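You operate a simulated robot arm through the tools that you are given. There is no shell and no other tool. Be economical: measure what you need, move in short steps, check, and stop when the job is done.

The job below is to be done with a simulated two-armed robot. You get a single attempt, and the scene is never put back.

## Task
Dry the red tube at 100 till the lamp shows green, then switch off and lock the narrow door.
Fine: dryer door shut, knob still at 100, key on LOCKED.

Only the result counts: the job must be done as asked and must still hold three seconds after the hand-in. Knocking over, shifting, dropping, spilling or breaking anything else fails it.

## Robot
Two 7-joint arms with fingered hands on one trunk, on a base that drives. Base frame: it is fixed to the floor where the robot stands at the start and does not move with it; the origin is under the middle of the robot, x ahead of it, y to its left, z up. Readings come in mm, degrees, newtons and seconds.
The left shoulder is at the start at [30, 119, 1319], the right one opposite. With the tool pointing down near the work surface each hand reaches from about 340 to 500 mm from the robot's upright axis, wherever it stands, measured 20 degrees to its own side. Places, roughly: dryer door [700, -100, 1000]; dryer knob [800, -100, 1200]; dryer lamp [800, -200, 1300]; dryer switch [800, -200, 1200]; dryer vent [700, 0, 900]; locker key [400, 0, 1000]; narrow locker door [500, 0, 1000]. Payload 3.8 kg a hand.
The tool frame of a hand sits at the grasp point between the pads (the TCP): z along the fingers, y along the line on which they close. The tips reach 25 mm beyond it. The gripper opens to 88 mm. The gripper's body begins 29 mm behind the TCP. The gripper is a hand of 4 fingers: y runs from the thumb to the fingers, the wrist lies at [-13, -106, -174] in the tool frame, and closing takes about 1.5 s.
Orientation is told as [roll, pitch, yaw] about the base's x, y, z axes, in that order, counted from this pose: with the fingers straight down and the wrist toward the robot, the tool's x, y and z point along [0, 1, 0], [1, 0, 0] and [0, 0, -1] of the base frame.

## Interface
- The arms move only by the tool arm_command. It takes "left_deltas", "right_deltas" or both (then of equal length, played together; a hand with none holds still); each is one flat list of numbers, 6 for each row, row after row: the shift along the tool's x, y, z in mm, then the turn, a rotation vector about the tool's x, y, z in degrees. In form: [dx, dy, dz, rx, ry, rz, dx, dy, dz, rx, ry, rz, ...]. A call has 1 to 10 rows; each row is the pose to reach, as a shift and turn from the pose commanded when the call began, along the tool's axes at that moment. "left_gripper" and "right_gripper" are, for a hand that has rows, the opening in per cent of the stroke, from 0 (shut) to 100 (fully open), set as the call begins (left out, the last holds). Each row takes 0.2 s and may step no farther than 50 mm and 8.6 degrees from the row before; otherwise, or with a gripper value out of range, the whole call is refused. Where a pose cannot be reached the arm comes as near as it can. A force on the tool above 40 N (or 10 N above the force at the start of the call, whichever is more), or a blocked arm, ends the call early, and 0.2 s more pass. The fingers move at their own pace (about 153 mm/s each) and stop on an object; they squeeze with about 22 N. The grip force told is the motor's: it shows also when the fingers shut on nothing. Time passes only in rows, and 0.2 s behind the last, so rows that repeat a pose let the fingers close. It gives the time, the measured TCP pose, the force on the tool (base axes), the opening and the grip force at its end, in the units of the frame above (readings bear some noise), with the torque about the TCP (base axes, N m) and any sound that the robot's microphone picked up.
- Cameras (640 x 400 px; columns grow to the right, rows downward): "scene" is now at [53.9, -9.3, 1859]; the picture's right is [-0.12, -0.99, 0.00], its down [-0.80, 0.10, -0.59] and it looks along [0.59, -0.07, -0.81] (base axes); focal length 271 px, centre (320, 200). "left" rides on the left gripper at [-64, -83, -98] in its tool frame; the picture's right is [-0.62, -0.37, 0.69], its down [0.71, -0.63, 0.31] and it looks along [0.32, 0.68, 0.65] (tool axes); focal length 265 px, centre (320, 200). "right" rides on the right gripper at [64, -83, -98] in its tool frame; the picture's right is [-0.62, 0.37, -0.69], its down [-0.71, -0.63, 0.30] and it looks along [-0.32, 0.68, 0.65] (tool axes); focal length 265 px, centre (320, 200). There is no depth. A picture from a camera that has moved, and an enlarged one, comes with that camera's place and axes in the base frame and with its lens.
- grab_frame(camera): a new picture of that camera. The clock stands still meanwhile.
- move_column(by): slides the trunk up (or, below 0, down) by that many mm; the arms and the scene camera ride with it, the base frame stays. It gives what a move gives, with no picture.
- drive_base(legs): drives the robot by 1 to 6 legs, each [ahead, left, turn to the left] in mm, mm and degrees, along the robot's own axes; the way and the turn of a leg run together, so that a leg with both is an arc; at most 1500 mm and 180 degrees a leg. The arms and the cameras ride along, it lands a little off, and it stops where it bumps. It gives what a move gives.
- curl_fingers(index, middle, ring, thumb_bend, thumb_turn, hand): sets how far each is bent, from 0 (flat) to 100 (curled in); at 30 the hand is open as for a grip, at 70 the pads meet at the TCP. One left out holds its place. A second passes; each finger stops where it meets its share of the squeeze, and holds until it gets a number again. A gripper value or a shape takes the hand back. It gives what a move gives, with no picture; readings hold the bend of each and the force on the fingers (four entries, about 0 where the hand has none), thumb and palm. thumb_turn goes from beside the hand (0) to across from the fingers (100), as for a grip.
- grasp_type(shape, hand): the hand has 4 fingers and takes this shape, open, in about a second: jaw (thumb against the fingers, like two jaws); tri (thumb and two fingers); tip (a fingertip pinch); poke (one finger out to press); point (the index stretched); flat (the hand flat); cup (the hand cupped); fist (a fist). The gripper value then closes the fingers along that shape, each until it touches; the sizes above hold for jaw. It gives what a move gives, with no picture.
- head_to(pan, tilt): turns the head with the scene camera to pan (to the left, within 120 degrees either way) and tilt (down, from -29 to 69), counted from straight ahead of the robot. It gives what a move gives.
- zoom(camera, box): a new picture of the part [left, top, right, bottom] of that camera's present view, enlarged. The clock stands still meanwhile.
- sign_off(): hands the job in; it is judged then, once.

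Go step by step. Nothing tells you exact positions but the pictures and the camera data: compare them with the known pose of the tool, close in by small moves and look again before you grip or let go. The budget is 120 turns and 108 pictures, counting those below and the enlarged ones. Unless the task says otherwise, let go and move clear before handing in, and close with one line.

The tools are called after ">>>" as name(argument=value, ...) on one line, values as JSON. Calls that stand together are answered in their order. arm_command: Moves the arms, as the interface text tells. Its arguments: {"type":"object","properties":{"left_deltas":{"type":"array"},"left_gripper":{"type":"number"},"right_deltas":{"type":"array"},"right_gripper":{"type":"number"}},"required":[]} The other tools are called the same way: move_column (by) slides the trunk up or down; grasp_type (shape, hand) gives the hand a shape; curl_fingers (index, middle, ring, thumb_bend, thumb_turn, hand) moves the fingers one by one; drive_base (legs) drives the base; head_to (pan, tilt) turns the head that bears the scene camera; grab_frame (camera) takes a picture; zoom (camera, box) takes an enlarged picture of a part of a camera's view; sign_off () hands the job in.

At the start:

```text
time_s: 0.0
left_eef_pos: [558.1, 172.5, 1415.7]
left_tcp_rot: [-0.1, -0.1, -0.1]
left_wrist_force: [-0.1, -0.2, 1.3]
left_wrist_torque: [0.03, 0.0, 0.0]
left_grip_width: 87.3
left_grasp_force: 0.0
left_shape: jaw
left_bend: [30.0, 30.0, 30.0, 30.0, 98.0]
left_finger forces: [0.1, 0.1, 0.0, 0.0, 0.1, 0.1]
right_eef_pos: [431.1, -241.3, 1483.5]
right_tcp_rot: [0.0, 0.0, 0.0]
right_wrist_force: [-0.4, -0.2, 0.2]
right_wrist_torque: [-0.02, -0.01, 0.01]
right_grip_width: 87.6
right_grasp_force: 0.1
right_shape: jaw
right_bend: [30.0, 30.0, 30.0, 30.0, 98.0]
right_finger forces: [0.0, 0.0, 0.0, 0.0, 0.0, 0.0]
trunk travel left (down, up): [-475.0, 115.0]
robot x, y, heading: [2.2, -1.8, 0.3]
head pan, tilt: [-7.1, 53.8]
```

scene: 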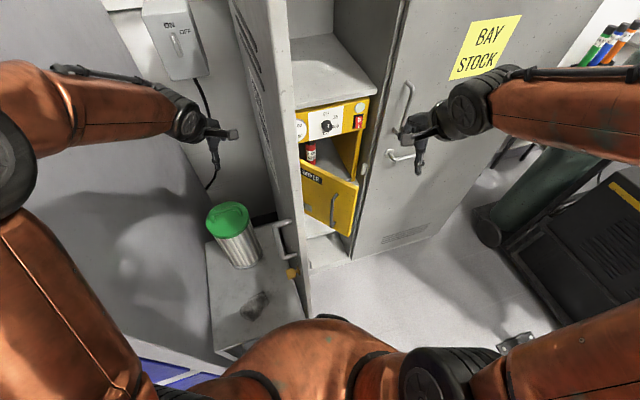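
right: 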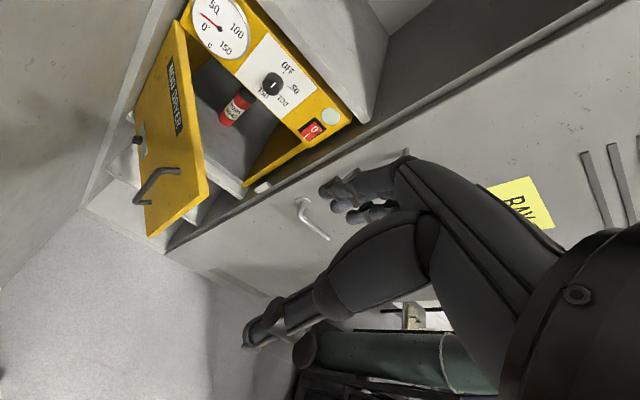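
left: 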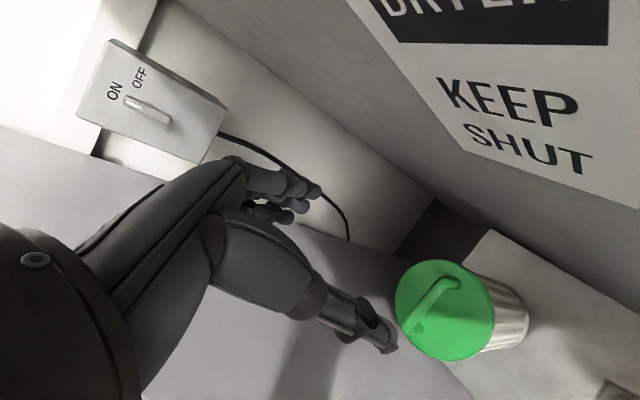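

I see an open narrow locker with a yellow dryer inside, its door ajar, and a red tube that seems to be inside already. A wall ON/OFF box is on the left. I'll zoom in for detail.

>>> zoom(camera="scene", box=[270, 80, 430, 280])

>>> zoom(camera="right", box=[90, 0, 410, 240])

>>> zoom(camera="scene", box=[130, 0, 330, 370])

```text
2.00 times, centred on (350, 180) of scene
camera zoom: at [53.9, -9.3, 1859.0], right [-0.12, -0.99, 0.0], down [-0.8, 0.1, -0.59], along [0.59, -0.07, -0.81], focal length 543 px, centre (260, 240)
```

zoom: 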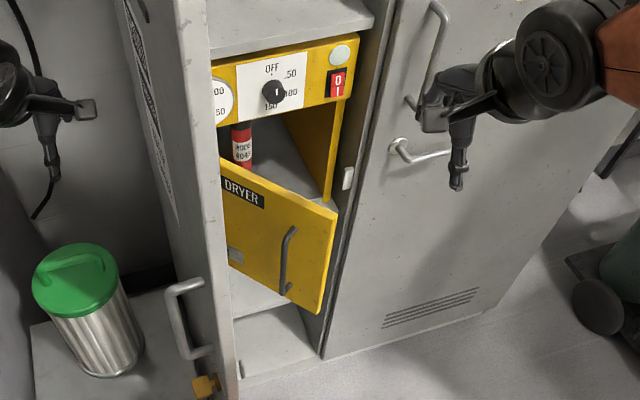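

```text
1.67 times, centred on (250, 120) of right
camera zoom: at [349.6, -178.8, 1582.4], right [0.37, -0.62, 0.69], down [-0.63, -0.71, -0.3], along [0.68, -0.32, -0.65], focal length 442 px, centre (437, 333)
```

zoom: 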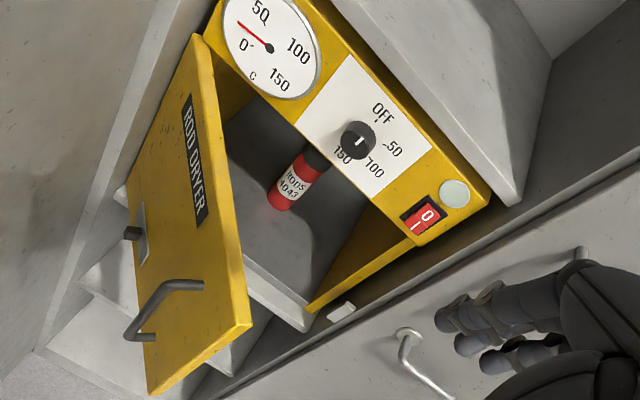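

```text
1.08 times, centred on (230, 185) of scene (not enlarged: the box is as wide or as high as the picture)
camera zoom: at [53.9, -9.3, 1859.0], right [-0.12, -0.99, 0.0], down [-0.8, 0.1, -0.59], along [0.59, -0.07, -0.81], focal length 293 px, centre (417, 216)
```

zoom: 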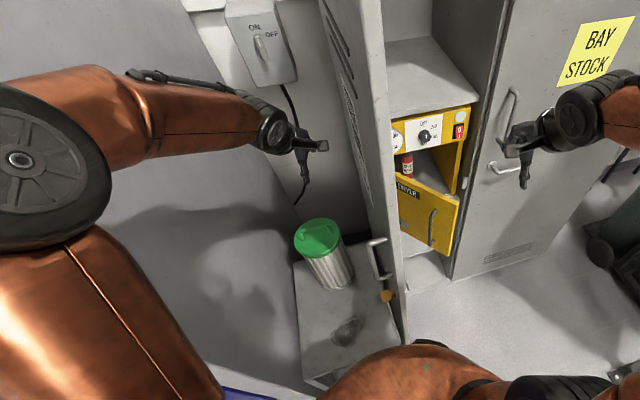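

The tube is already standing in the dryer. The knob seems to be at OFF and the rocker at 0. I'll look around for signs, the wall box and the lock.

>>> head_to(pan=8, tilt=35)

>>> grab_frame(camera="scene")

>>> zoom(camera="right", box=[180, 0, 360, 150])

>>> zoom(camera="left", box=[60, 20, 260, 180])

```text
time_s: 0.8
left_eef_pos: [559.4, 172.4, 1415.4]
left_tcp_rot: [-0.1, 0.0, -0.1]
left_wrist_force: [-0.2, 0.7, 0.9]
left_wrist_torque: [0.03, 0.02, -0.01]
left_grip_width: 87.8
left_grasp_force: 0.0
left_shape: jaw
left_bend: [30.0, 30.0, 30.0, 30.0, 98.0]
left_finger forces: [0.1, 0.0, 0.0, 0.0, 0.0, 0.0]
right_eef_pos: [433.2, -242.0, 1484.2]
right_tcp_rot: [0.1, 0.0, 0.0]
right_wrist_force: [0.9, -0.4, 0.7]
right_wrist_torque: [0.02, 0.0, 0.0]
right_grip_width: 87.6
right_grasp_force: 0.1
right_shape: jaw
right_bend: [30.0, 30.0, 30.0, 30.0, 98.0]
right_finger forces: [0.0, 0.0, 0.0, 0.0, 0.0, 0.1]
trunk travel left (down, up): [-475.0, 115.0]
robot x, y, heading: [-2.4, 1.3, 0.1]
head pan, tilt: [8.0, 35.0]
```

```text
101 pictures are left
camera scene: at [68.3, 11.9, 1885.6], right [0.14, -0.99, 0.0], down [-0.57, -0.08, -0.82], along [0.81, 0.11, -0.57], focal length 271 px, centre (320, 200)
```

scene: 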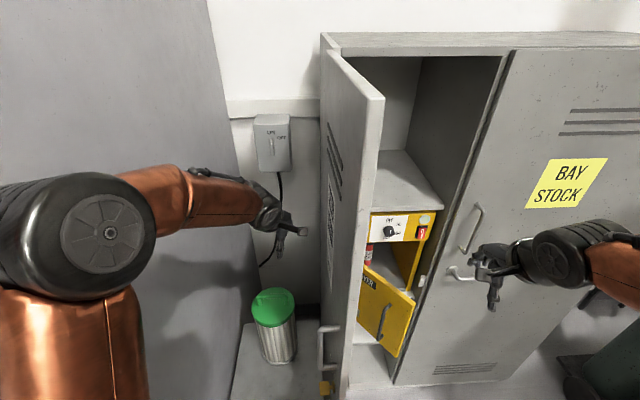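

```text
2.67 times, centred on (270, 75) of right
camera zoom: at [349.6, -178.9, 1582.4], right [0.37, -0.62, 0.69], down [-0.63, -0.71, -0.3], along [0.68, -0.32, -0.65], focal length 708 px, centre (453, 533)
```

zoom: 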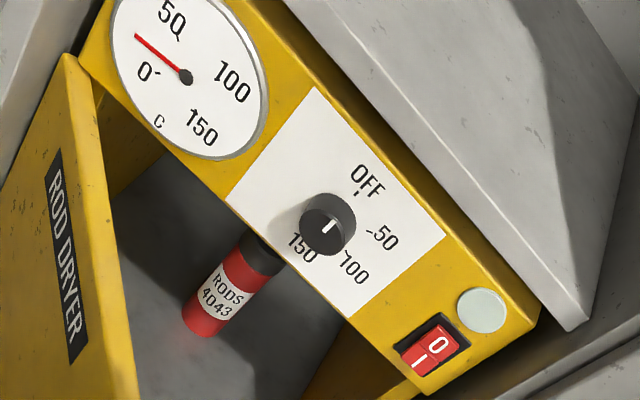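

```text
2.50 times, centred on (160, 100) of left
camera zoom: at [474.8, 108.2, 1513.9], right [-0.37, -0.62, -0.69], down [-0.63, 0.71, -0.31], along [0.68, 0.32, -0.65], focal length 664 px, centre (720, 450)
```

zoom: 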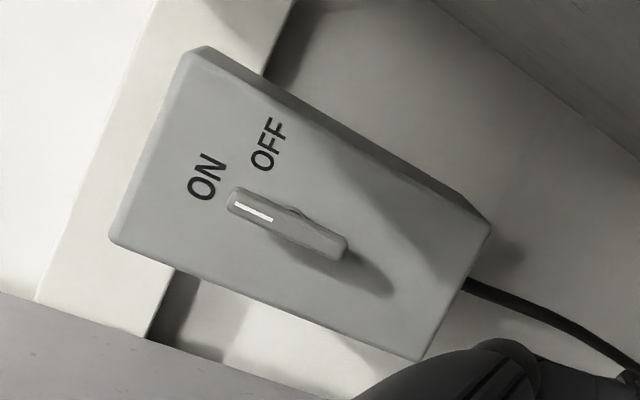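

The wall isolator points to ON. Now I'll read the narrow door's sign and look at the vent and key closely.

>>> zoom(camera="scene", box=[310, 100, 390, 400])

>>> zoom(camera="scene", box=[310, 310, 410, 400])

>>> zoom(camera="right", box=[80, 50, 240, 250])

>>> zoom(camera="left", box=[340, 0, 640, 200])

```text
1.33 times, centred on (350, 250) of scene
camera zoom: at [68.3, 11.9, 1885.6], right [0.14, -0.99, 0.0], down [-0.57, -0.08, -0.82], along [0.81, 0.11, -0.57], focal length 362 px, centre (280, 133)
```

zoom: 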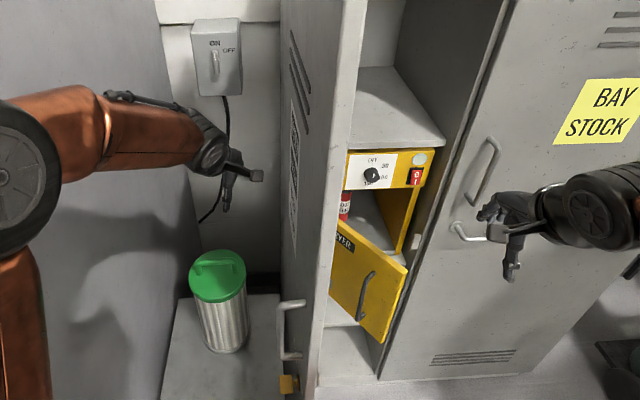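

```text
4.44 times, centred on (360, 355) of scene
camera zoom: at [68.3, 11.9, 1885.6], right [0.14, -0.99, 0.0], down [-0.57, -0.08, -0.82], along [0.81, 0.11, -0.57], focal length 1206 px, centre (142, -489)
```

zoom: 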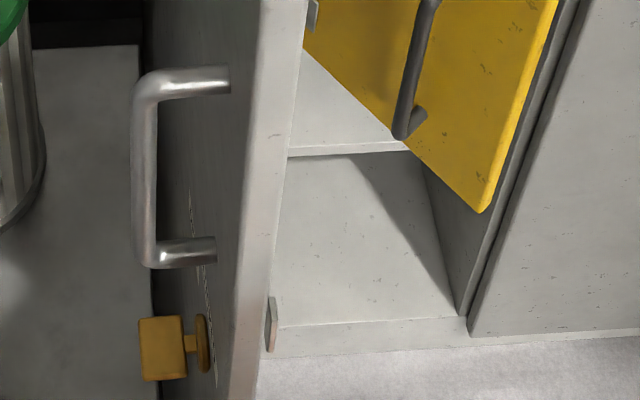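

```text
2.00 times, centred on (160, 150) of right
camera zoom: at [349.6, -178.9, 1582.4], right [0.37, -0.62, 0.69], down [-0.63, -0.71, -0.3], along [0.68, -0.32, -0.65], focal length 531 px, centre (640, 300)
```

zoom: 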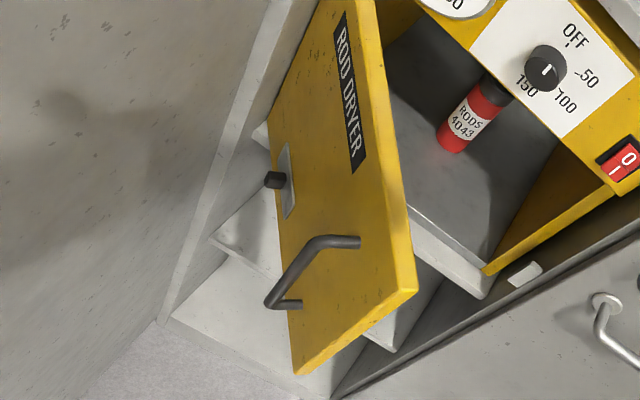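

```text
2.00 times, centred on (490, 100) of left
camera zoom: at [474.8, 108.2, 1513.9], right [-0.37, -0.62, -0.69], down [-0.63, 0.71, -0.31], along [0.68, 0.32, -0.65], focal length 531 px, centre (-20, 400)
```

zoom: 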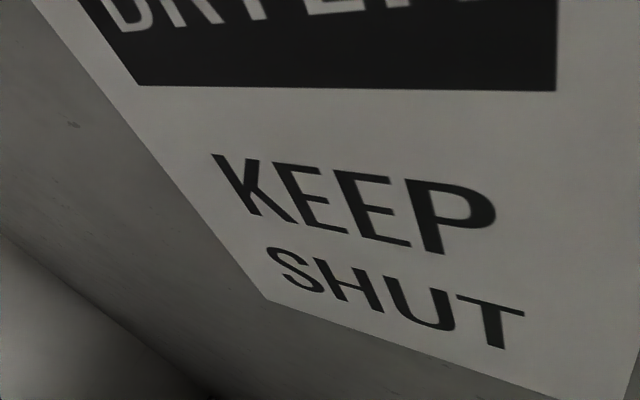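

The key is at about [395, 45, 980] on the outer face of the narrow door. The dryer knob is at about [820, -125, 1240] and the rocker at about [841, -247, 1229]. The dryer door is hinged on the left with its free edge near [573, -192]. I'll turn the right hand to point forward first, and test reach.

>>> arm_command(right_deltas=[2, 9, 13, -8.6, 0, 0, 4, 18, 26, -17.2, 0, 0, 6, 27, 39, -25.8, 0, 0, 8, 36, 52, -34.4, 0, 0, 10, 45, 65, -43, 0, 0, 12, 54, 78, -51.6, 0, 0, 14, 63, 91, -60.2, 0, 0, 16, 72, 104, -68.8, 0, 0, 18, 81, 117, -77.4, 0, 0, 20, 90, 130, -86, 0, 0], right_gripper=0)

>>> grab_frame(camera="scene")

>>> grab_frame(camera="right")

```text
time_s: 3.0
left_eef_pos: [560.4, 170.1, 1415.7]
left_tcp_rot: [0.0, 0.0, -0.1]
left_wrist_force: [-0.5, -0.7, 0.7]
left_wrist_torque: [-0.03, 0.05, -0.02]
left_grip_width: 87.6
left_grasp_force: 0.0
left_shape: jaw
left_bend: [30.0, 30.0, 30.0, 30.0, 98.0]
left_finger forces: [0.0, 0.1, 0.0, 0.0, 0.0, 0.0]
right_eef_pos: [528.8, -372.5, 1418.4]
right_tcp_rot: [-21.9, -82.6, 26.8]
right_wrist_force: [-0.4, -0.1, 0.1]
right_wrist_torque: [-0.01, 0.01, 0.0]
right_grip_width: 0.0
right_grasp_force: 22.1
right_shape: jaw
right_bend: [70.0, 70.0, 70.0, 38.0, 100.0]
right_finger forces: [0.0, 0.0, 0.1, 0.0, 0.0, 0.0]
right hand out of reach, approached as far as the arm can: row 2, 3, 5, 6, 7, 8, 9, 10
trunk travel left (down, up): [-475.0, 115.0]
robot x, y, heading: [3.2, 0.7, -0.1]
head pan, tilt: [8.0, 35.0]
```

```text
94 pictures are left
camera scene: at [70.0, 9.3, 1885.7], right [0.14, -0.99, 0.0], down [-0.57, -0.08, -0.82], along [0.81, 0.11, -0.57], focal length 271 px, centre (320, 200)
```

scene: 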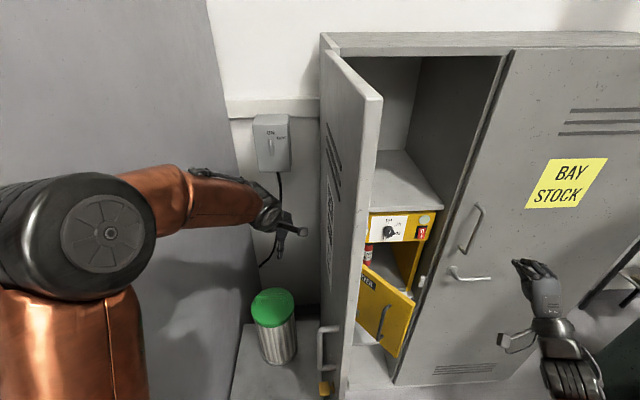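

```text
93 pictures are left
camera right: at [417.3, -323.5, 1344.5], right [-0.59, -0.65, 0.48], down [0.29, -0.72, -0.63], along [0.75, -0.23, 0.61], focal length 265 px, centre (320, 200)
```

right: 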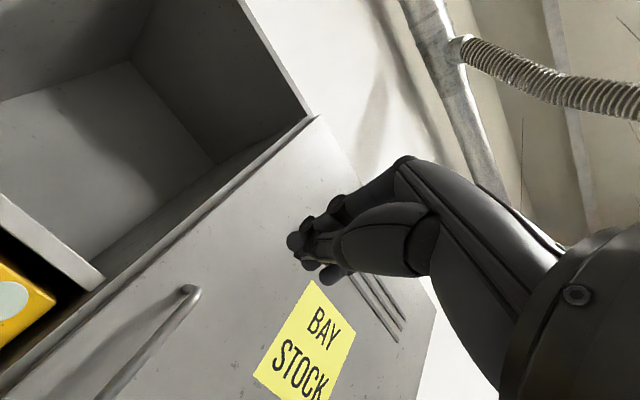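

The arm was too cramped there, so it came out twisted. I'll test how deltas are referenced by reaching a bit further forward.

>>> arm_command(right_deltas=[0, 0, 20, 0, 0, 0, 0, 0, 40, 0, 0, 0, 0, 0, 60, 0, 0, 0, 0, 0, 80, 0, 0, 0])

```text
time_s: 4.0
left_eef_pos: [558.3, 172.6, 1415.6]
left_tcp_rot: [0.0, 0.0, -0.1]
left_wrist_force: [1.2, 0.1, 0.1]
left_wrist_torque: [0.01, 0.01, -0.01]
left_grip_width: 87.8
left_grasp_force: 0.1
left_shape: jaw
left_bend: [30.0, 30.0, 30.0, 30.0, 98.0]
left_finger forces: [0.0, 0.1, 0.0, 0.0, 0.0, 0.0]
right_eef_pos: [610.4, -361.9, 1410.7]
right_tcp_rot: [-23.2, -82.4, 27.9]
right_wrist_force: [0.3, -0.4, -0.2]
right_wrist_torque: [-0.07, 0.0, 0.01]
right_grip_width: 0.0
right_grasp_force: 22.0
right_shape: jaw
right_bend: [70.0, 70.0, 70.0, 38.0, 100.0]
right_finger forces: [0.1, 0.1, 0.0, 0.1, 0.1, 0.0]
trunk travel left (down, up): [-475.0, 115.0]
robot x, y, heading: [1.2, 0.3, -0.3]
head pan, tilt: [8.0, 35.0]
```

Deltas are taken from the reached pose, and the hand now points almost straight forward. I may want to back the base up a little, so I'll check behind the robot.

>>> head_to(pan=-115, tilt=45)

>>> grab_frame(camera="scene")

>>> head_to(pan=115, tilt=45)

>>> grab_frame(camera="scene")

>>> head_to(pan=40, tilt=60)

>>> grab_frame(camera="scene")

```text
time_s: 6.0
left_eef_pos: [558.5, 172.3, 1416.4]
left_tcp_rot: [0.0, -0.1, 0.0]
left_wrist_force: [-0.7, 0.3, -0.2]
left_wrist_torque: [0.02, -0.02, 0.02]
left_grip_width: 87.6
left_grasp_force: 0.0
left_shape: jaw
left_bend: [30.0, 30.0, 30.0, 30.0, 98.0]
left_finger forces: [0.0, 0.1, 0.1, 0.0, 0.1, 0.1]
right_eef_pos: [608.7, -362.0, 1411.4]
right_tcp_rot: [-22.7, -82.6, 27.7]
right_wrist_force: [0.1, -0.6, -0.2]
right_wrist_torque: [0.03, 0.0, -0.02]
right_grip_width: 0.1
right_grasp_force: 22.1
right_shape: jaw
right_bend: [70.0, 70.0, 70.0, 38.0, 100.0]
right_finger forces: [0.1, 0.0, 0.0, 0.0, 0.0, 0.0]
trunk travel left (down, up): [-475.0, 115.0]
robot x, y, heading: [-1.8, -0.9, 0.0]
head pan, tilt: [-115.0, 45.0]
```

```text
92 pictures are left
camera scene: at [-53.1, -74.1, 1870.9], right [-0.91, 0.42, 0.0], down [0.3, 0.64, -0.71], along [-0.3, -0.64, -0.71], focal length 271 px, centre (320, 200)
```

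scene: 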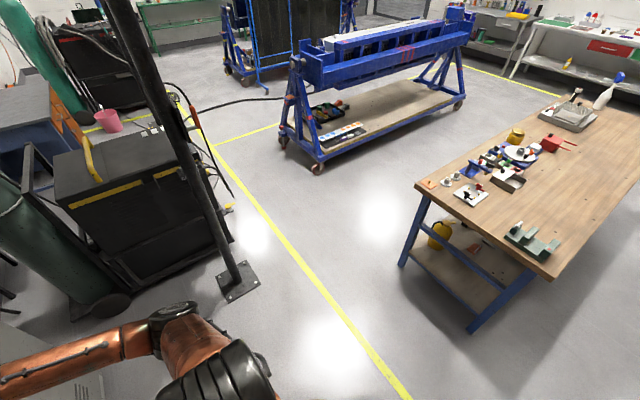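

```text
time_s: 9.3
left_eef_pos: [559.5, 172.5, 1415.4]
left_tcp_rot: [-0.1, 0.0, 0.0]
left_wrist_force: [-0.2, 0.3, 0.6]
left_wrist_torque: [0.01, 0.02, -0.03]
left_grip_width: 87.6
left_grasp_force: 0.0
left_shape: jaw
left_bend: [30.0, 30.0, 30.0, 30.0, 98.0]
left_finger forces: [0.0, 0.2, 0.1, 0.0, 0.0, 0.1]
right_eef_pos: [608.7, -360.9, 1412.2]
right_tcp_rot: [-22.8, -82.5, 27.7]
right_wrist_force: [0.0, -0.6, -0.2]
right_wrist_torque: [0.05, -0.01, 0.01]
right_grip_width: 0.0
right_grasp_force: 21.9
right_shape: jaw
right_bend: [70.0, 70.0, 70.0, 38.0, 100.0]
right_finger forces: [0.0, 0.0, 0.0, 0.0, 0.1, 0.0]
trunk travel left (down, up): [-475.0, 115.0]
robot x, y, heading: [-6.6, 2.7, 0.0]
head pan, tilt: [115.0, 45.0]
```

```text
91 pictures are left
camera scene: at [-53.1, 73.4, 1870.9], right [0.91, 0.42, 0.0], down [0.3, -0.64, -0.71], along [-0.3, 0.64, -0.71], focal length 271 px, centre (320, 200)
```

scene: 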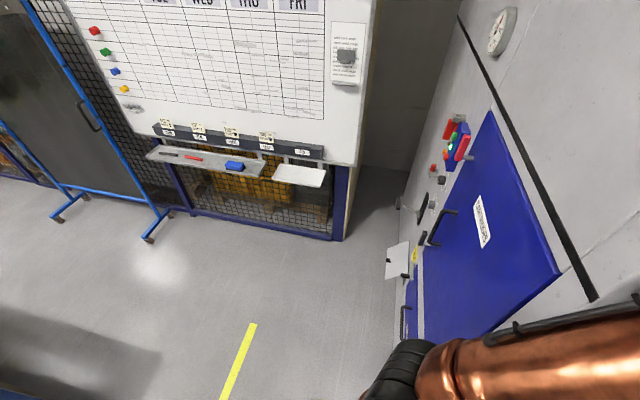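

```text
time_s: 10.8
left_eef_pos: [558.1, 172.1, 1416.3]
left_tcp_rot: [-0.1, 0.0, 0.0]
left_wrist_force: [0.2, -0.3, 0.4]
left_wrist_torque: [0.0, 0.01, 0.02]
left_grip_width: 87.8
left_grasp_force: 0.1
left_shape: jaw
left_bend: [30.0, 30.0, 30.0, 30.0, 98.0]
left_finger forces: [0.1, 0.0, 0.0, 0.0, 0.0, 0.0]
right_eef_pos: [608.1, -362.1, 1411.4]
right_tcp_rot: [-22.9, -82.5, 27.7]
right_wrist_force: [0.7, 0.9, -1.2]
right_wrist_torque: [-0.01, 0.04, -0.01]
right_grip_width: 0.0
right_grasp_force: 22.1
right_shape: jaw
right_bend: [70.0, 70.0, 70.0, 38.0, 100.0]
right_finger forces: [0.1, 0.1, 0.0, 0.0, 0.0, 0.0]
trunk travel left (down, up): [-475.0, 115.0]
robot x, y, heading: [-1.4, -2.3, -0.1]
head pan, tilt: [40.0, 60.0]
```

```text
90 pictures are left
camera scene: at [32.2, 42.6, 1851.4], right [0.64, -0.77, 0.0], down [-0.66, -0.56, -0.5], along [0.38, 0.32, -0.87], focal length 271 px, centre (320, 200)
```

scene: 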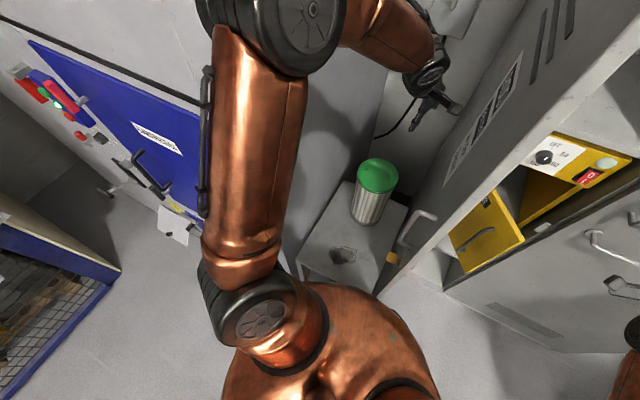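

There's free floor behind and to the right. I'll stand to the right of the open narrow door so the left arm can work straight ahead at the dryer. First I back off, then slide right.

>>> drive_base(legs=[[-250, 0, 0], [0, -400, 0]])

>>> arm_command(right_deltas=[0, 0, -20, 8, 0, 0, 0, 0, -40, 16, 0, 0, 0, 0, -60, 24, 0, 0, 0, 0, -80, 32, 0, 0, 0, 10, -100, 40, 0, 0, 0, 20, -120, 48, 0, 0, 0, 30, -130, 56, 0, 0, 0, 40, -140, 64, 0, 0, 0, 50, -150, 72, 0, 0, 0, 60, -150, 80, 0, 0], left_deltas=[0, 5, 14, -8.6, 0, 0, 0, 10, 28, -17.2, 0, 0, 0, 15, 42, -25.8, 0, 0, 0, 20, 56, -34.4, 0, 0, 0, 25, 70, -43, 0, 0, 0, 30, 84, -51.6, 0, 0, 0, 35, 98, -60.2, 0, 0, 0, 40, 112, -68.8, 0, 0, 0, 45, 126, -77.4, 0, 0, 0, 50, 140, -86, 0, 0], left_gripper=0)

>>> head_to(pan=20, tilt=40)

>>> grab_frame(camera="scene")

>>> grab_frame(camera="left")

```text
time_s: 14.7
left_eef_pos: [305.1, -228.1, 1415.9]
left_tcp_rot: [-0.1, 0.0, 0.1]
left_wrist_force: [-0.9, 0.0, 0.8]
left_wrist_torque: [-0.02, 0.0, 0.0]
left_grip_width: 87.8
left_grasp_force: 0.1
left_shape: jaw
left_bend: [30.0, 30.0, 30.0, 30.0, 98.0]
left_finger forces: [0.1, 0.0, 0.1, 0.1, 0.0, 0.1]
right_eef_pos: [357.0, -759.9, 1411.1]
right_tcp_rot: [-22.9, -82.6, 28.0]
right_wrist_force: [-0.6, -0.5, -0.4]
right_wrist_torque: [0.03, 0.0, -0.01]
right_grip_width: 0.1
right_grasp_force: 21.3
right_shape: jaw
right_bend: [70.0, 70.0, 70.0, 38.0, 100.0]
right_finger forces: [0.1, 0.1, 0.1, 0.1, 0.0, 0.0]
trunk travel left (down, up): [-475.0, 115.0]
robot x, y, heading: [-254.2, -396.2, 0.1]
head pan, tilt: [40.0, 60.0]
```

```text
time_s: 16.9
left_eef_pos: [356.0, -227.2, 1275.5]
left_tcp_rot: [-2.8, -86.0, 2.7]
left_wrist_force: [-0.8, 0.0, -0.3]
left_wrist_torque: [0.0, -0.04, -0.05]
left_grip_width: 0.0
left_grasp_force: 22.1
left_shape: jaw
left_bend: [70.0, 70.0, 70.0, 38.0, 100.0]
left_finger forces: [0.0, 0.0, 0.0, 0.1, 0.0, 0.0]
right_eef_pos: [216.5, -768.4, 1488.1]
right_tcp_rot: [-2.9, -2.8, 5.5]
right_wrist_force: [0.0, 0.1, 0.0]
right_wrist_torque: [-0.04, -0.01, 0.0]
right_grip_width: 0.1
right_grasp_force: 22.3
right_shape: jaw
right_bend: [70.0, 70.0, 70.0, 38.0, 100.0]
right_finger forces: [0.0, 0.1, 0.1, 0.0, 0.1, 0.0]
trunk travel left (down, up): [-475.0, 115.0]
robot x, y, heading: [-251.6, -401.5, 0.3]
head pan, tilt: [40.0, 60.0]
```

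```text
time_s: 17.8
left_eef_pos: [354.5, -228.1, 1275.8]
left_tcp_rot: [-1.6, -86.0, 1.7]
left_wrist_force: [-0.6, 0.5, -0.3]
left_wrist_torque: [-0.01, 0.0, 0.0]
left_grip_width: 0.0
left_grasp_force: 21.6
left_shape: jaw
left_bend: [70.0, 70.0, 70.0, 38.0, 100.0]
left_finger forces: [0.1, 0.1, 0.0, 0.0, 0.1, 0.0]
right_eef_pos: [213.0, -768.0, 1488.1]
right_tcp_rot: [-2.9, -3.1, 5.4]
right_wrist_force: [-0.5, 0.3, 0.7]
right_wrist_torque: [-0.01, 0.02, 0.02]
right_grip_width: 0.0
right_grasp_force: 22.1
right_shape: jaw
right_bend: [70.0, 70.0, 70.0, 38.0, 100.0]
right_finger forces: [0.0, 0.1, 0.0, 0.0, 0.0, 0.0]
trunk travel left (down, up): [-475.0, 115.0]
robot x, y, heading: [-251.8, -401.2, 0.4]
head pan, tilt: [20.0, 40.0]
```

```text
89 pictures are left
camera scene: at [-192.9, -372.8, 1878.1], right [0.35, -0.94, 0.0], down [-0.6, -0.22, -0.77], along [0.72, 0.26, -0.64], focal length 271 px, centre (320, 200)
```

scene: 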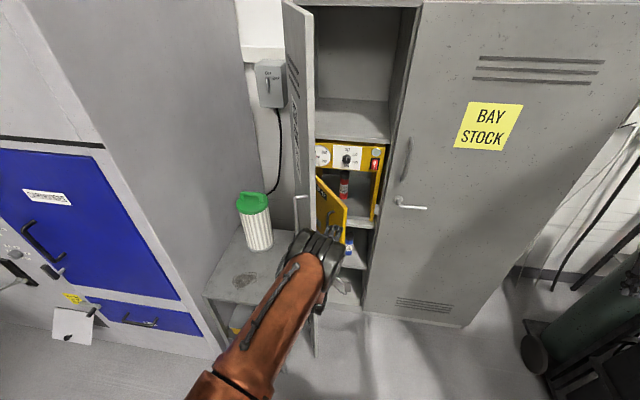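

```text
88 pictures are left
camera left: at [250.7, -292.8, 1199.1], right [0.67, -0.62, -0.41], down [0.26, 0.71, -0.65], along [0.7, 0.33, 0.64], focal length 265 px, centre (320, 200)
```

left: 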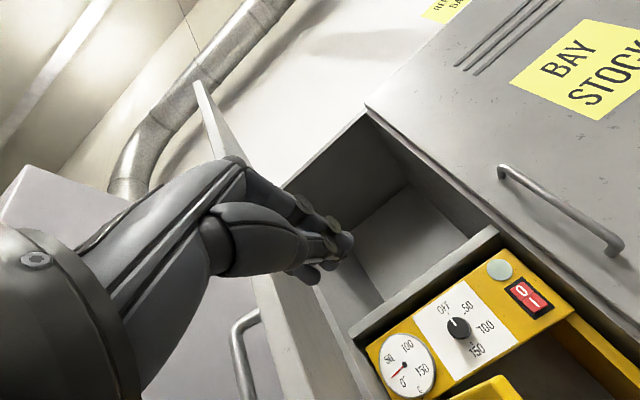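

The left hand points forward cleanly. I'll check the dryer door, vent and dial from here.

>>> zoom(camera="scene", box=[280, 130, 400, 260])

>>> zoom(camera="left", box=[360, 240, 560, 400])

```text
3.08 times, centred on (340, 195) of scene
camera zoom: at [-192.9, -372.8, 1878.1], right [0.35, -0.94, 0.0], down [-0.6, -0.22, -0.77], along [0.72, 0.26, -0.64], focal length 835 px, centre (258, 215)
```

zoom: 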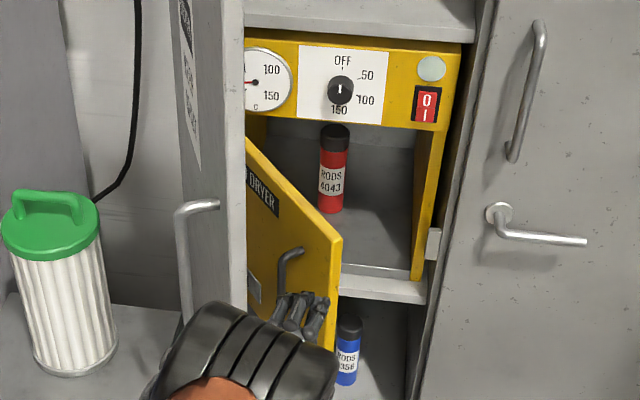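

```text
2.50 times, centred on (460, 320) of left
camera zoom: at [250.7, -292.8, 1199.1], right [0.67, -0.62, -0.41], down [0.26, 0.71, -0.65], along [0.7, 0.33, 0.64], focal length 664 px, centre (-30, -100)
```

zoom: 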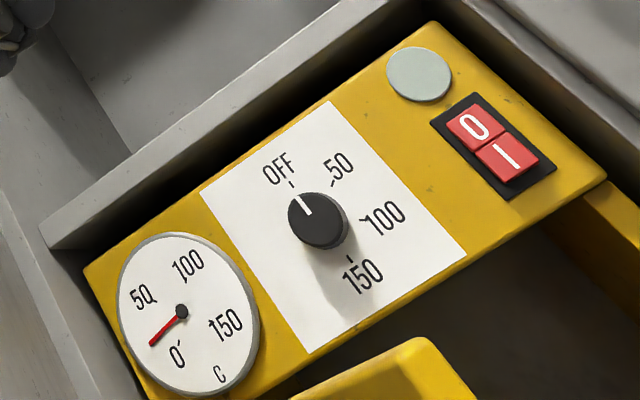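

The dial has OFF at 0°, 50 at 60°, 100 at 120° and 150 at 180°. First I close the dryer door by pushing near its free edge, above the handle. I'll drive up a little and lower the hand.

>>> drive_base(legs=[[120, 0, 0]])

>>> arm_command(left_deltas=[15, -28, 0, 0, 0, 0, 30, -56, 0, 0, 0, 0, 45, -84, 0, 0, 0, 0, 58, -110, 0, 0, 0, 0])

>>> grab_frame(camera="scene")

>>> grab_frame(camera="left")

```text
time_s: 19.0
left_eef_pos: [476.0, -229.4, 1276.7]
left_tcp_rot: [-1.7, -86.1, 1.6]
left_wrist_force: [-0.5, 0.3, 0.3]
left_wrist_torque: [-0.01, 0.02, 0.04]
left_grip_width: 0.0
left_grasp_force: 22.2
left_shape: jaw
left_bend: [70.0, 70.0, 70.0, 38.0, 100.0]
left_finger forces: [0.0, 0.0, 0.0, 0.0, 0.0, 0.0]
right_eef_pos: [334.7, -770.1, 1488.5]
right_tcp_rot: [-2.9, -3.1, 5.2]
right_wrist_force: [-0.5, -0.1, -0.4]
right_wrist_torque: [0.02, -0.01, 0.0]
right_grip_width: 0.0
right_grasp_force: 22.0
right_shape: jaw
right_bend: [70.0, 70.0, 70.0, 38.0, 100.0]
right_finger forces: [0.0, 0.1, 0.0, 0.0, 0.0, 0.0]
trunk travel left (down, up): [-475.0, 115.0]
robot x, y, heading: [-128.5, -402.4, 0.2]
head pan, tilt: [20.0, 40.0]
```

```text
time_s: 20.0
left_eef_pos: [468.4, -171.7, 1164.3]
left_tcp_rot: [-2.4, -86.1, 2.3]
left_wrist_force: [0.4, -0.7, 0.3]
left_wrist_torque: [0.04, 0.01, 0.0]
left_grip_width: 0.0
left_grasp_force: 21.4
left_shape: jaw
left_bend: [70.0, 70.0, 70.0, 38.0, 100.0]
left_finger forces: [0.0, 0.0, 0.0, 0.1, 0.1, 0.6]
right_eef_pos: [334.7, -769.3, 1488.1]
right_tcp_rot: [-3.0, -3.1, 5.3]
right_wrist_force: [0.2, 0.3, 0.8]
right_wrist_torque: [-0.02, 0.0, 0.01]
right_grip_width: 0.0
right_grasp_force: 22.1
right_shape: jaw
right_bend: [70.0, 70.0, 70.0, 38.0, 100.0]
right_finger forces: [0.0, 0.1, 0.1, 0.0, 0.0, 0.0]
trunk travel left (down, up): [-475.0, 115.0]
robot x, y, heading: [-133.1, -397.8, 0.1]
head pan, tilt: [20.0, 40.0]
```

```text
85 pictures are left
camera scene: at [-71.6, -371.6, 1878.2], right [0.34, -0.94, 0.0], down [-0.6, -0.22, -0.77], along [0.72, 0.26, -0.64], focal length 271 px, centre (320, 200)
```

scene: 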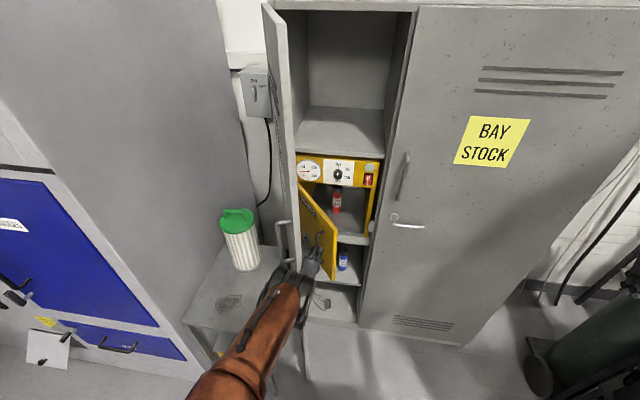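

```text
84 pictures are left
camera left: at [364.3, -236.2, 1087.8], right [0.67, -0.62, -0.41], down [0.26, 0.71, -0.65], along [0.7, 0.33, 0.64], focal length 265 px, centre (320, 200)
```

left: 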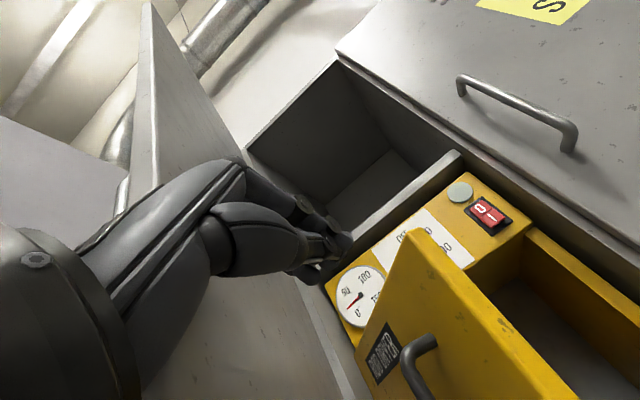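

The fingertips are about level with the door's upper free corner, about 110 mm short of it. I'll advance until contact.

>>> arm_command(left_deltas=[8, 0, 20, 0, 0, 0, 15, 0, 40, 0, 0, 0, 15, 0, 60, 0, 0, 0, 15, 0, 80, 0, 0, 0, 15, 0, 100, 0, 0, 0, 15, 0, 120, 0, 0, 0])

>>> zoom(camera="scene", box=[240, 130, 420, 330])

>>> grab_frame(camera="left")

```text
time_s: 20.4
left_eef_pos: [479.7, -171.2, 1162.9]
left_tcp_rot: [-0.2, -86.2, -0.3]
left_wrist_force: [-11.3, -7.9, 4.8]
left_wrist_torque: [-0.04, 0.62, 1.02]
left_grip_width: 0.1
left_grasp_force: 21.6
left_shape: jaw
left_bend: [70.0, 70.0, 70.0, 38.0, 100.0]
left_finger forces: [0.1, 0.0, 0.1, 0.1, 0.0, 14.5]
right_eef_pos: [332.3, -771.8, 1487.8]
right_tcp_rot: [-2.9, -3.1, 5.3]
right_wrist_force: [-0.1, 0.4, -0.2]
right_wrist_torque: [0.01, 0.01, -0.02]
right_grip_width: 0.3
right_grasp_force: 21.9
right_shape: jaw
right_bend: [70.0, 70.0, 70.0, 38.0, 100.0]
right_finger forces: [0.1, 0.0, 0.0, 0.0, 0.0, 0.0]
trunk travel left (down, up): [-475.0, 115.0]
robot x, y, heading: [-132.1, -400.7, -0.1]
head pan, tilt: [20.0, 40.0]
stopped in row 2 (left hand): the force on the tool passed its limit at 58 N (the readings are from after the stop); the commanded pose is now the measured one
```

```text
2.00 times, centred on (330, 230) of scene
camera zoom: at [-74.4, -374.5, 1878.3], right [0.34, -0.94, 0.0], down [-0.6, -0.22, -0.77], along [0.72, 0.26, -0.64], focal length 543 px, centre (300, 140)
```

zoom: 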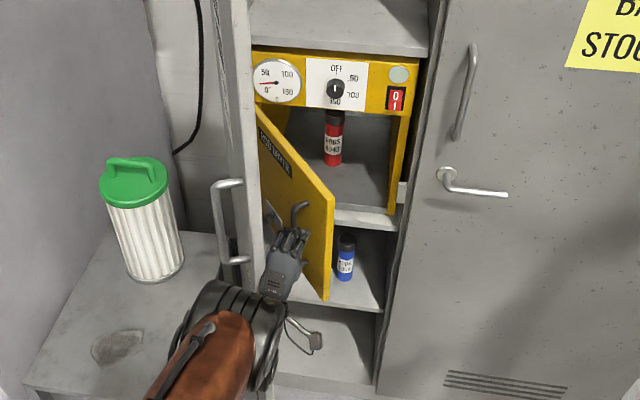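

```text
82 pictures are left
camera left: at [375.4, -235.0, 1085.7], right [0.66, -0.62, -0.41], down [0.27, 0.71, -0.65], along [0.7, 0.32, 0.64], focal length 265 px, centre (320, 200)
```

left: 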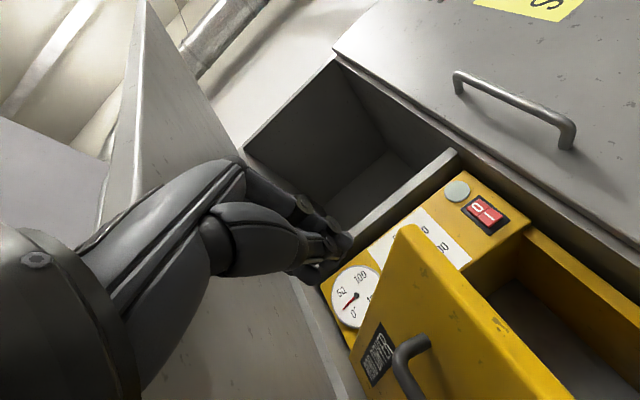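

Something touched the palm side early, probably the wrist against the narrow door's free edge. I'll look closer there.

>>> zoom(camera="scene", box=[250, 190, 350, 320])

>>> zoom(camera="scene", box=[240, 0, 340, 130])

```text
3.08 times, centred on (300, 255) of scene
camera zoom: at [-74.4, -374.5, 1878.3], right [0.34, -0.94, 0.0], down [-0.6, -0.22, -0.77], along [0.72, 0.26, -0.64], focal length 835 px, centre (382, 31)
```

zoom: 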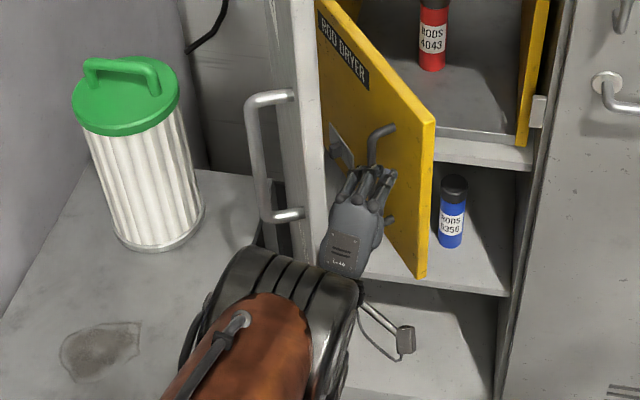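

```text
3.08 times, centred on (290, 65) of scene
camera zoom: at [-74.4, -374.5, 1878.3], right [0.34, -0.94, 0.0], down [-0.6, -0.22, -0.77], along [0.72, 0.26, -0.64], focal length 835 px, centre (412, 615)
```

zoom: 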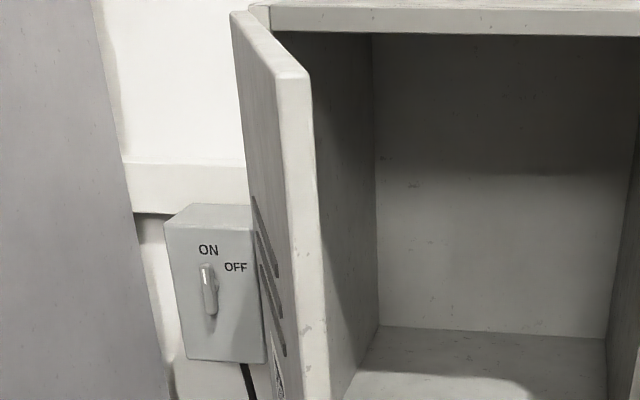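

The narrow door has swung partly shut, to a free edge near (423, -125). My earlier sideways drive probably brushed it. I'll sweep the hand left along its inner face to open it again.

>>> arm_command(left_deltas=[20, 0, 0, 0, 0, 0, 40, 0, 0, 0, 0, 0, 60, 0, 0, 0, 0, 0, 80, 0, 0, 0, 0, 0, 100, 0, 0, 0, 0, 0, 120, 0, 0, 0, 0, 0, 140, 0, 0, 0, 0, 0, 160, 0, 0, 0, 0, 0, 180, 0, 0, 0, 0, 0])

>>> grab_frame(camera="scene")

```text
time_s: 20.7
left_eef_pos: [477.1, -168.6, 1162.9]
left_tcp_rot: [-0.9, -86.5, 0.3]
left_wrist_force: [-13.1, -8.2, 5.6]
left_wrist_torque: [-0.03, 0.79, 1.05]
left_grip_width: 0.0
left_grasp_force: 21.9
left_shape: jaw
left_bend: [70.0, 70.0, 70.0, 38.0, 100.0]
left_finger forces: [0.1, 0.1, 0.0, 0.0, 0.0, 16.3]
right_eef_pos: [332.9, -771.0, 1490.0]
right_tcp_rot: [-2.9, -3.1, 5.3]
right_wrist_force: [0.5, 0.2, -0.2]
right_wrist_torque: [-0.01, 0.01, -0.03]
right_grip_width: 0.0
right_grasp_force: 22.1
right_shape: jaw
right_bend: [70.0, 70.0, 70.0, 38.0, 100.0]
right_finger forces: [0.0, 0.0, 0.0, 0.0, 0.1, 0.1]
trunk travel left (down, up): [-475.0, 115.0]
robot x, y, heading: [-129.7, -399.6, 0.0]
head pan, tilt: [20.0, 40.0]
stopped in row 1 (left hand): the force on the tool passed its limit at 44 N (the readings are from after the stop); the commanded pose is now the measured one
```

```text
79 pictures are left
camera scene: at [-74.4, -374.0, 1878.3], right [0.34, -0.94, 0.0], down [-0.6, -0.22, -0.77], along [0.72, 0.26, -0.64], focal length 271 px, centre (320, 200)
```

scene: 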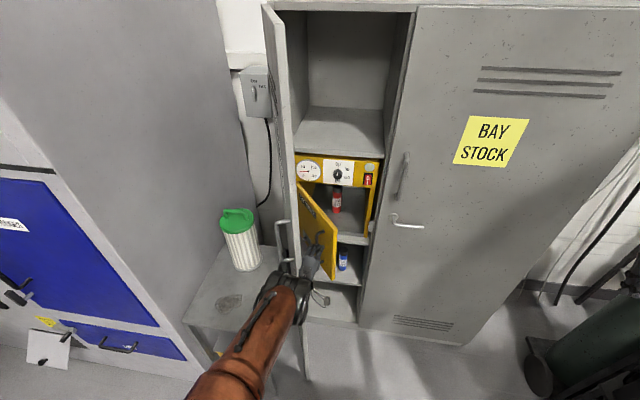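

The hand is jammed end-on against the door's edge. I'll back out, move right, come forward on the inner side, then sweep left.

>>> arm_command(left_deltas=[0, 0, -30, 0, 0, 0, 0, 0, -60, 0, 0, 0, -40, 0, -70, 0, 0, 0, -85, 0, -70, 0, 0, 0, -95, 0, -30, 0, 0, 0, -95, 0, 10, 0, 0, 0, -95, 0, 40, 0, 0, 0])

>>> arm_command(left_deltas=[25, 0, 0, 0, 0, 0, 50, 0, 0, 0, 0, 0, 75, 0, 0, 0, 0, 0, 100, 0, 0, 0, 0, 0, 125, 0, 0, 0, 0, 0, 150, 0, -8, 0, 0, 0, 175, 0, -15, 0, 0, 0, 200, 0, -20, 0, 0, 0, 225, 0, -20, 0, 0, 0, 245, 0, -20, 0, 0, 0])

>>> grab_frame(camera="scene")

```text
time_s: 22.3
left_eef_pos: [518.8, -262.7, 1159.6]
left_tcp_rot: [-2.4, -86.1, 1.6]
left_wrist_force: [0.0, -1.8, -0.3]
left_wrist_torque: [0.04, 0.0, 0.01]
left_grip_width: 0.0
left_grasp_force: 21.8
left_shape: jaw
left_bend: [70.0, 70.0, 70.0, 38.0, 100.0]
left_finger forces: [0.1, 0.0, 0.0, 0.0, 0.0, 0.0]
right_eef_pos: [336.1, -770.4, 1488.2]
right_tcp_rot: [-2.9, -3.0, 5.3]
right_wrist_force: [0.2, 0.6, 0.2]
right_wrist_torque: [0.0, -0.02, 0.02]
right_grip_width: 0.0
right_grasp_force: 22.0
right_shape: jaw
right_bend: [70.0, 70.0, 70.0, 38.0, 100.0]
right_finger forces: [0.0, 0.0, 0.0, 0.0, 0.1, 0.0]
trunk travel left (down, up): [-475.0, 115.0]
robot x, y, heading: [-129.3, -402.7, 0.0]
head pan, tilt: [20.0, 40.0]
```

```text
time_s: 24.5
left_eef_pos: [505.3, -39.5, 1154.5]
left_tcp_rot: [-3.7, -85.4, 2.2]
left_wrist_force: [-0.1, 0.2, -0.7]
left_wrist_torque: [-0.01, 0.0, 0.01]
left_grip_width: 0.0
left_grasp_force: 21.9
left_shape: jaw
left_bend: [70.0, 70.0, 70.0, 38.0, 100.0]
left_finger forces: [0.0, 0.1, 0.1, 0.0, 0.0, 0.0]
right_eef_pos: [339.0, -784.5, 1484.1]
right_tcp_rot: [-2.5, -2.9, 5.1]
right_wrist_force: [-0.4, -0.5, -0.4]
right_wrist_torque: [-0.01, -0.01, 0.02]
right_grip_width: 0.3
right_grasp_force: 21.8
right_shape: jaw
right_bend: [70.0, 70.0, 70.0, 38.0, 100.0]
right_finger forces: [0.0, 0.1, 0.1, 0.0, 0.0, 0.1]
trunk travel left (down, up): [-475.0, 115.0]
robot x, y, heading: [-132.1, -404.0, -0.5]
head pan, tilt: [20.0, 40.0]
```

```text
78 pictures are left
camera scene: at [-64.4, -388.7, 1877.7], right [0.34, -0.94, -0.01], down [-0.61, -0.21, -0.77], along [0.72, 0.27, -0.64], focal length 271 px, centre (320, 200)
```

scene: 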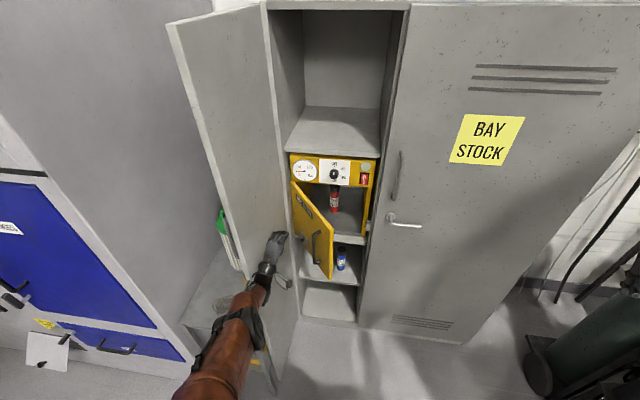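

The narrow door is open wide again and clear of the canister. Now I move back in front of the dryer door edge and push.

>>> arm_command(left_deltas=[-30, 3, 0, 0, 0, 0, -60, 6, 0, 0, 0, 0, -90, 9, 0, 0, 0, 0, -120, 12, 0, 0, 0, 0, -122, 12, 20, 0, 0, 0, -122, 12, 40, 0, 0, 0, -122, 12, 60, 0, 0, 0, -122, 12, 75, 0, 0, 0])

>>> zoom(camera="scene", box=[240, 130, 420, 330])

>>> grab_frame(camera="left")

```text
time_s: 26.3
left_eef_pos: [552.2, -140.8, 1170.4]
left_tcp_rot: [-2.0, -86.2, 1.5]
left_wrist_force: [-0.2, -0.2, 0.6]
left_wrist_torque: [-0.04, -0.02, -0.02]
left_grip_width: 0.1
left_grasp_force: 22.2
left_shape: jaw
left_bend: [70.0, 70.0, 70.0, 38.0, 100.0]
left_finger forces: [0.0, 0.0, 0.0, 0.1, 0.1, 0.0]
left hand out of reach, approached as far as the arm can: row 7, 8
right_eef_pos: [335.9, -769.8, 1487.4]
right_tcp_rot: [-2.9, -3.0, 5.2]
right_wrist_force: [0.2, -0.5, 0.2]
right_wrist_torque: [0.01, 0.0, 0.01]
right_grip_width: 0.0
right_grasp_force: 22.2
right_shape: jaw
right_bend: [70.0, 70.0, 70.0, 38.0, 100.0]
right_finger forces: [0.1, 0.0, 0.0, 0.0, 0.0, 0.0]
trunk travel left (down, up): [-475.0, 115.0]
robot x, y, heading: [-135.6, -402.3, 0.2]
head pan, tilt: [20.0, 40.0]
```

```text
2.00 times, centred on (330, 230) of scene
camera zoom: at [-70.7, -372.6, 1878.1], right [0.34, -0.94, 0.0], down [-0.6, -0.22, -0.77], along [0.72, 0.26, -0.64], focal length 543 px, centre (300, 140)
```

zoom: 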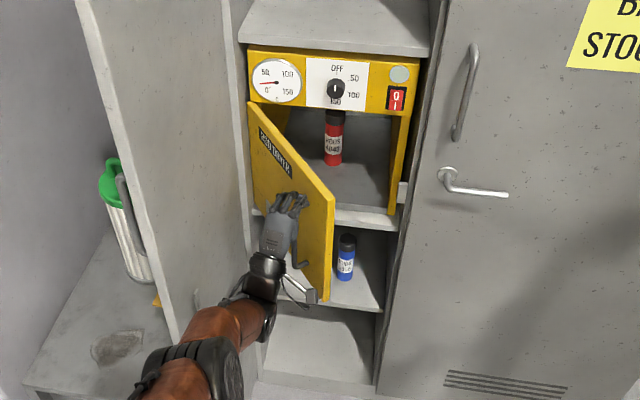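

```text
76 pictures are left
camera left: at [446.7, -202.9, 1093.3], right [0.66, -0.63, -0.41], down [0.27, 0.71, -0.65], along [0.7, 0.32, 0.64], focal length 265 px, centre (320, 200)
```

left: 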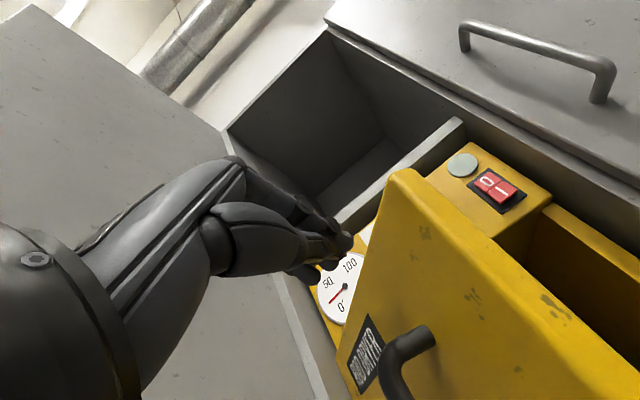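

The arm is at its forward limit relative to the base, so I'll use the base to push the dryer door, in short legs.

>>> drive_base(legs=[[80, -15, 0]])

>>> zoom(camera="scene", box=[220, 110, 420, 330])

```text
time_s: 27.4
left_eef_pos: [632.1, -154.9, 1170.5]
left_tcp_rot: [-2.0, -86.2, 1.4]
left_wrist_force: [0.3, -0.7, 0.2]
left_wrist_torque: [0.0, 0.03, -0.03]
left_grip_width: 0.2
left_grasp_force: 22.2
left_shape: jaw
left_bend: [70.0, 70.0, 70.0, 38.0, 100.0]
left_finger forces: [0.0, 0.0, 0.0, 0.0, 0.0, 0.0]
right_eef_pos: [417.9, -784.8, 1488.5]
right_tcp_rot: [-2.9, -3.0, 5.4]
right_wrist_force: [0.1, -0.9, -0.7]
right_wrist_torque: [-0.02, 0.01, 0.0]
right_grip_width: 0.0
right_grasp_force: 22.4
right_shape: jaw
right_bend: [70.0, 70.0, 70.0, 38.0, 100.0]
right_finger forces: [0.0, 0.0, 0.0, 0.0, 0.1, 0.1]
trunk travel left (down, up): [-475.0, 115.0]
robot x, y, heading: [-52.9, -416.3, 0.1]
head pan, tilt: [20.0, 40.0]
```

```text
1.82 times, centred on (320, 220) of scene
camera zoom: at [10.2, -387.7, 1878.1], right [0.34, -0.94, 0.0], down [-0.6, -0.22, -0.77], along [0.72, 0.26, -0.64], focal length 493 px, centre (320, 164)
```

zoom: 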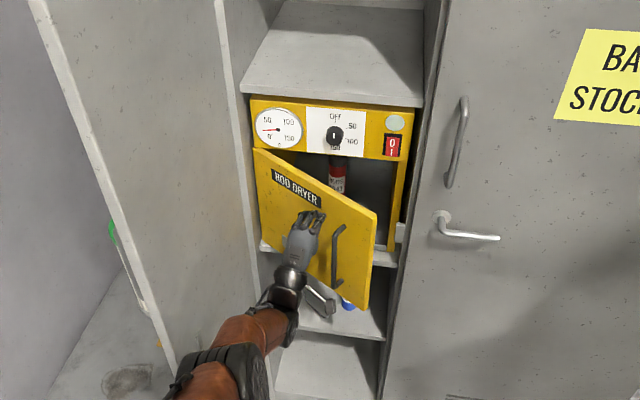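

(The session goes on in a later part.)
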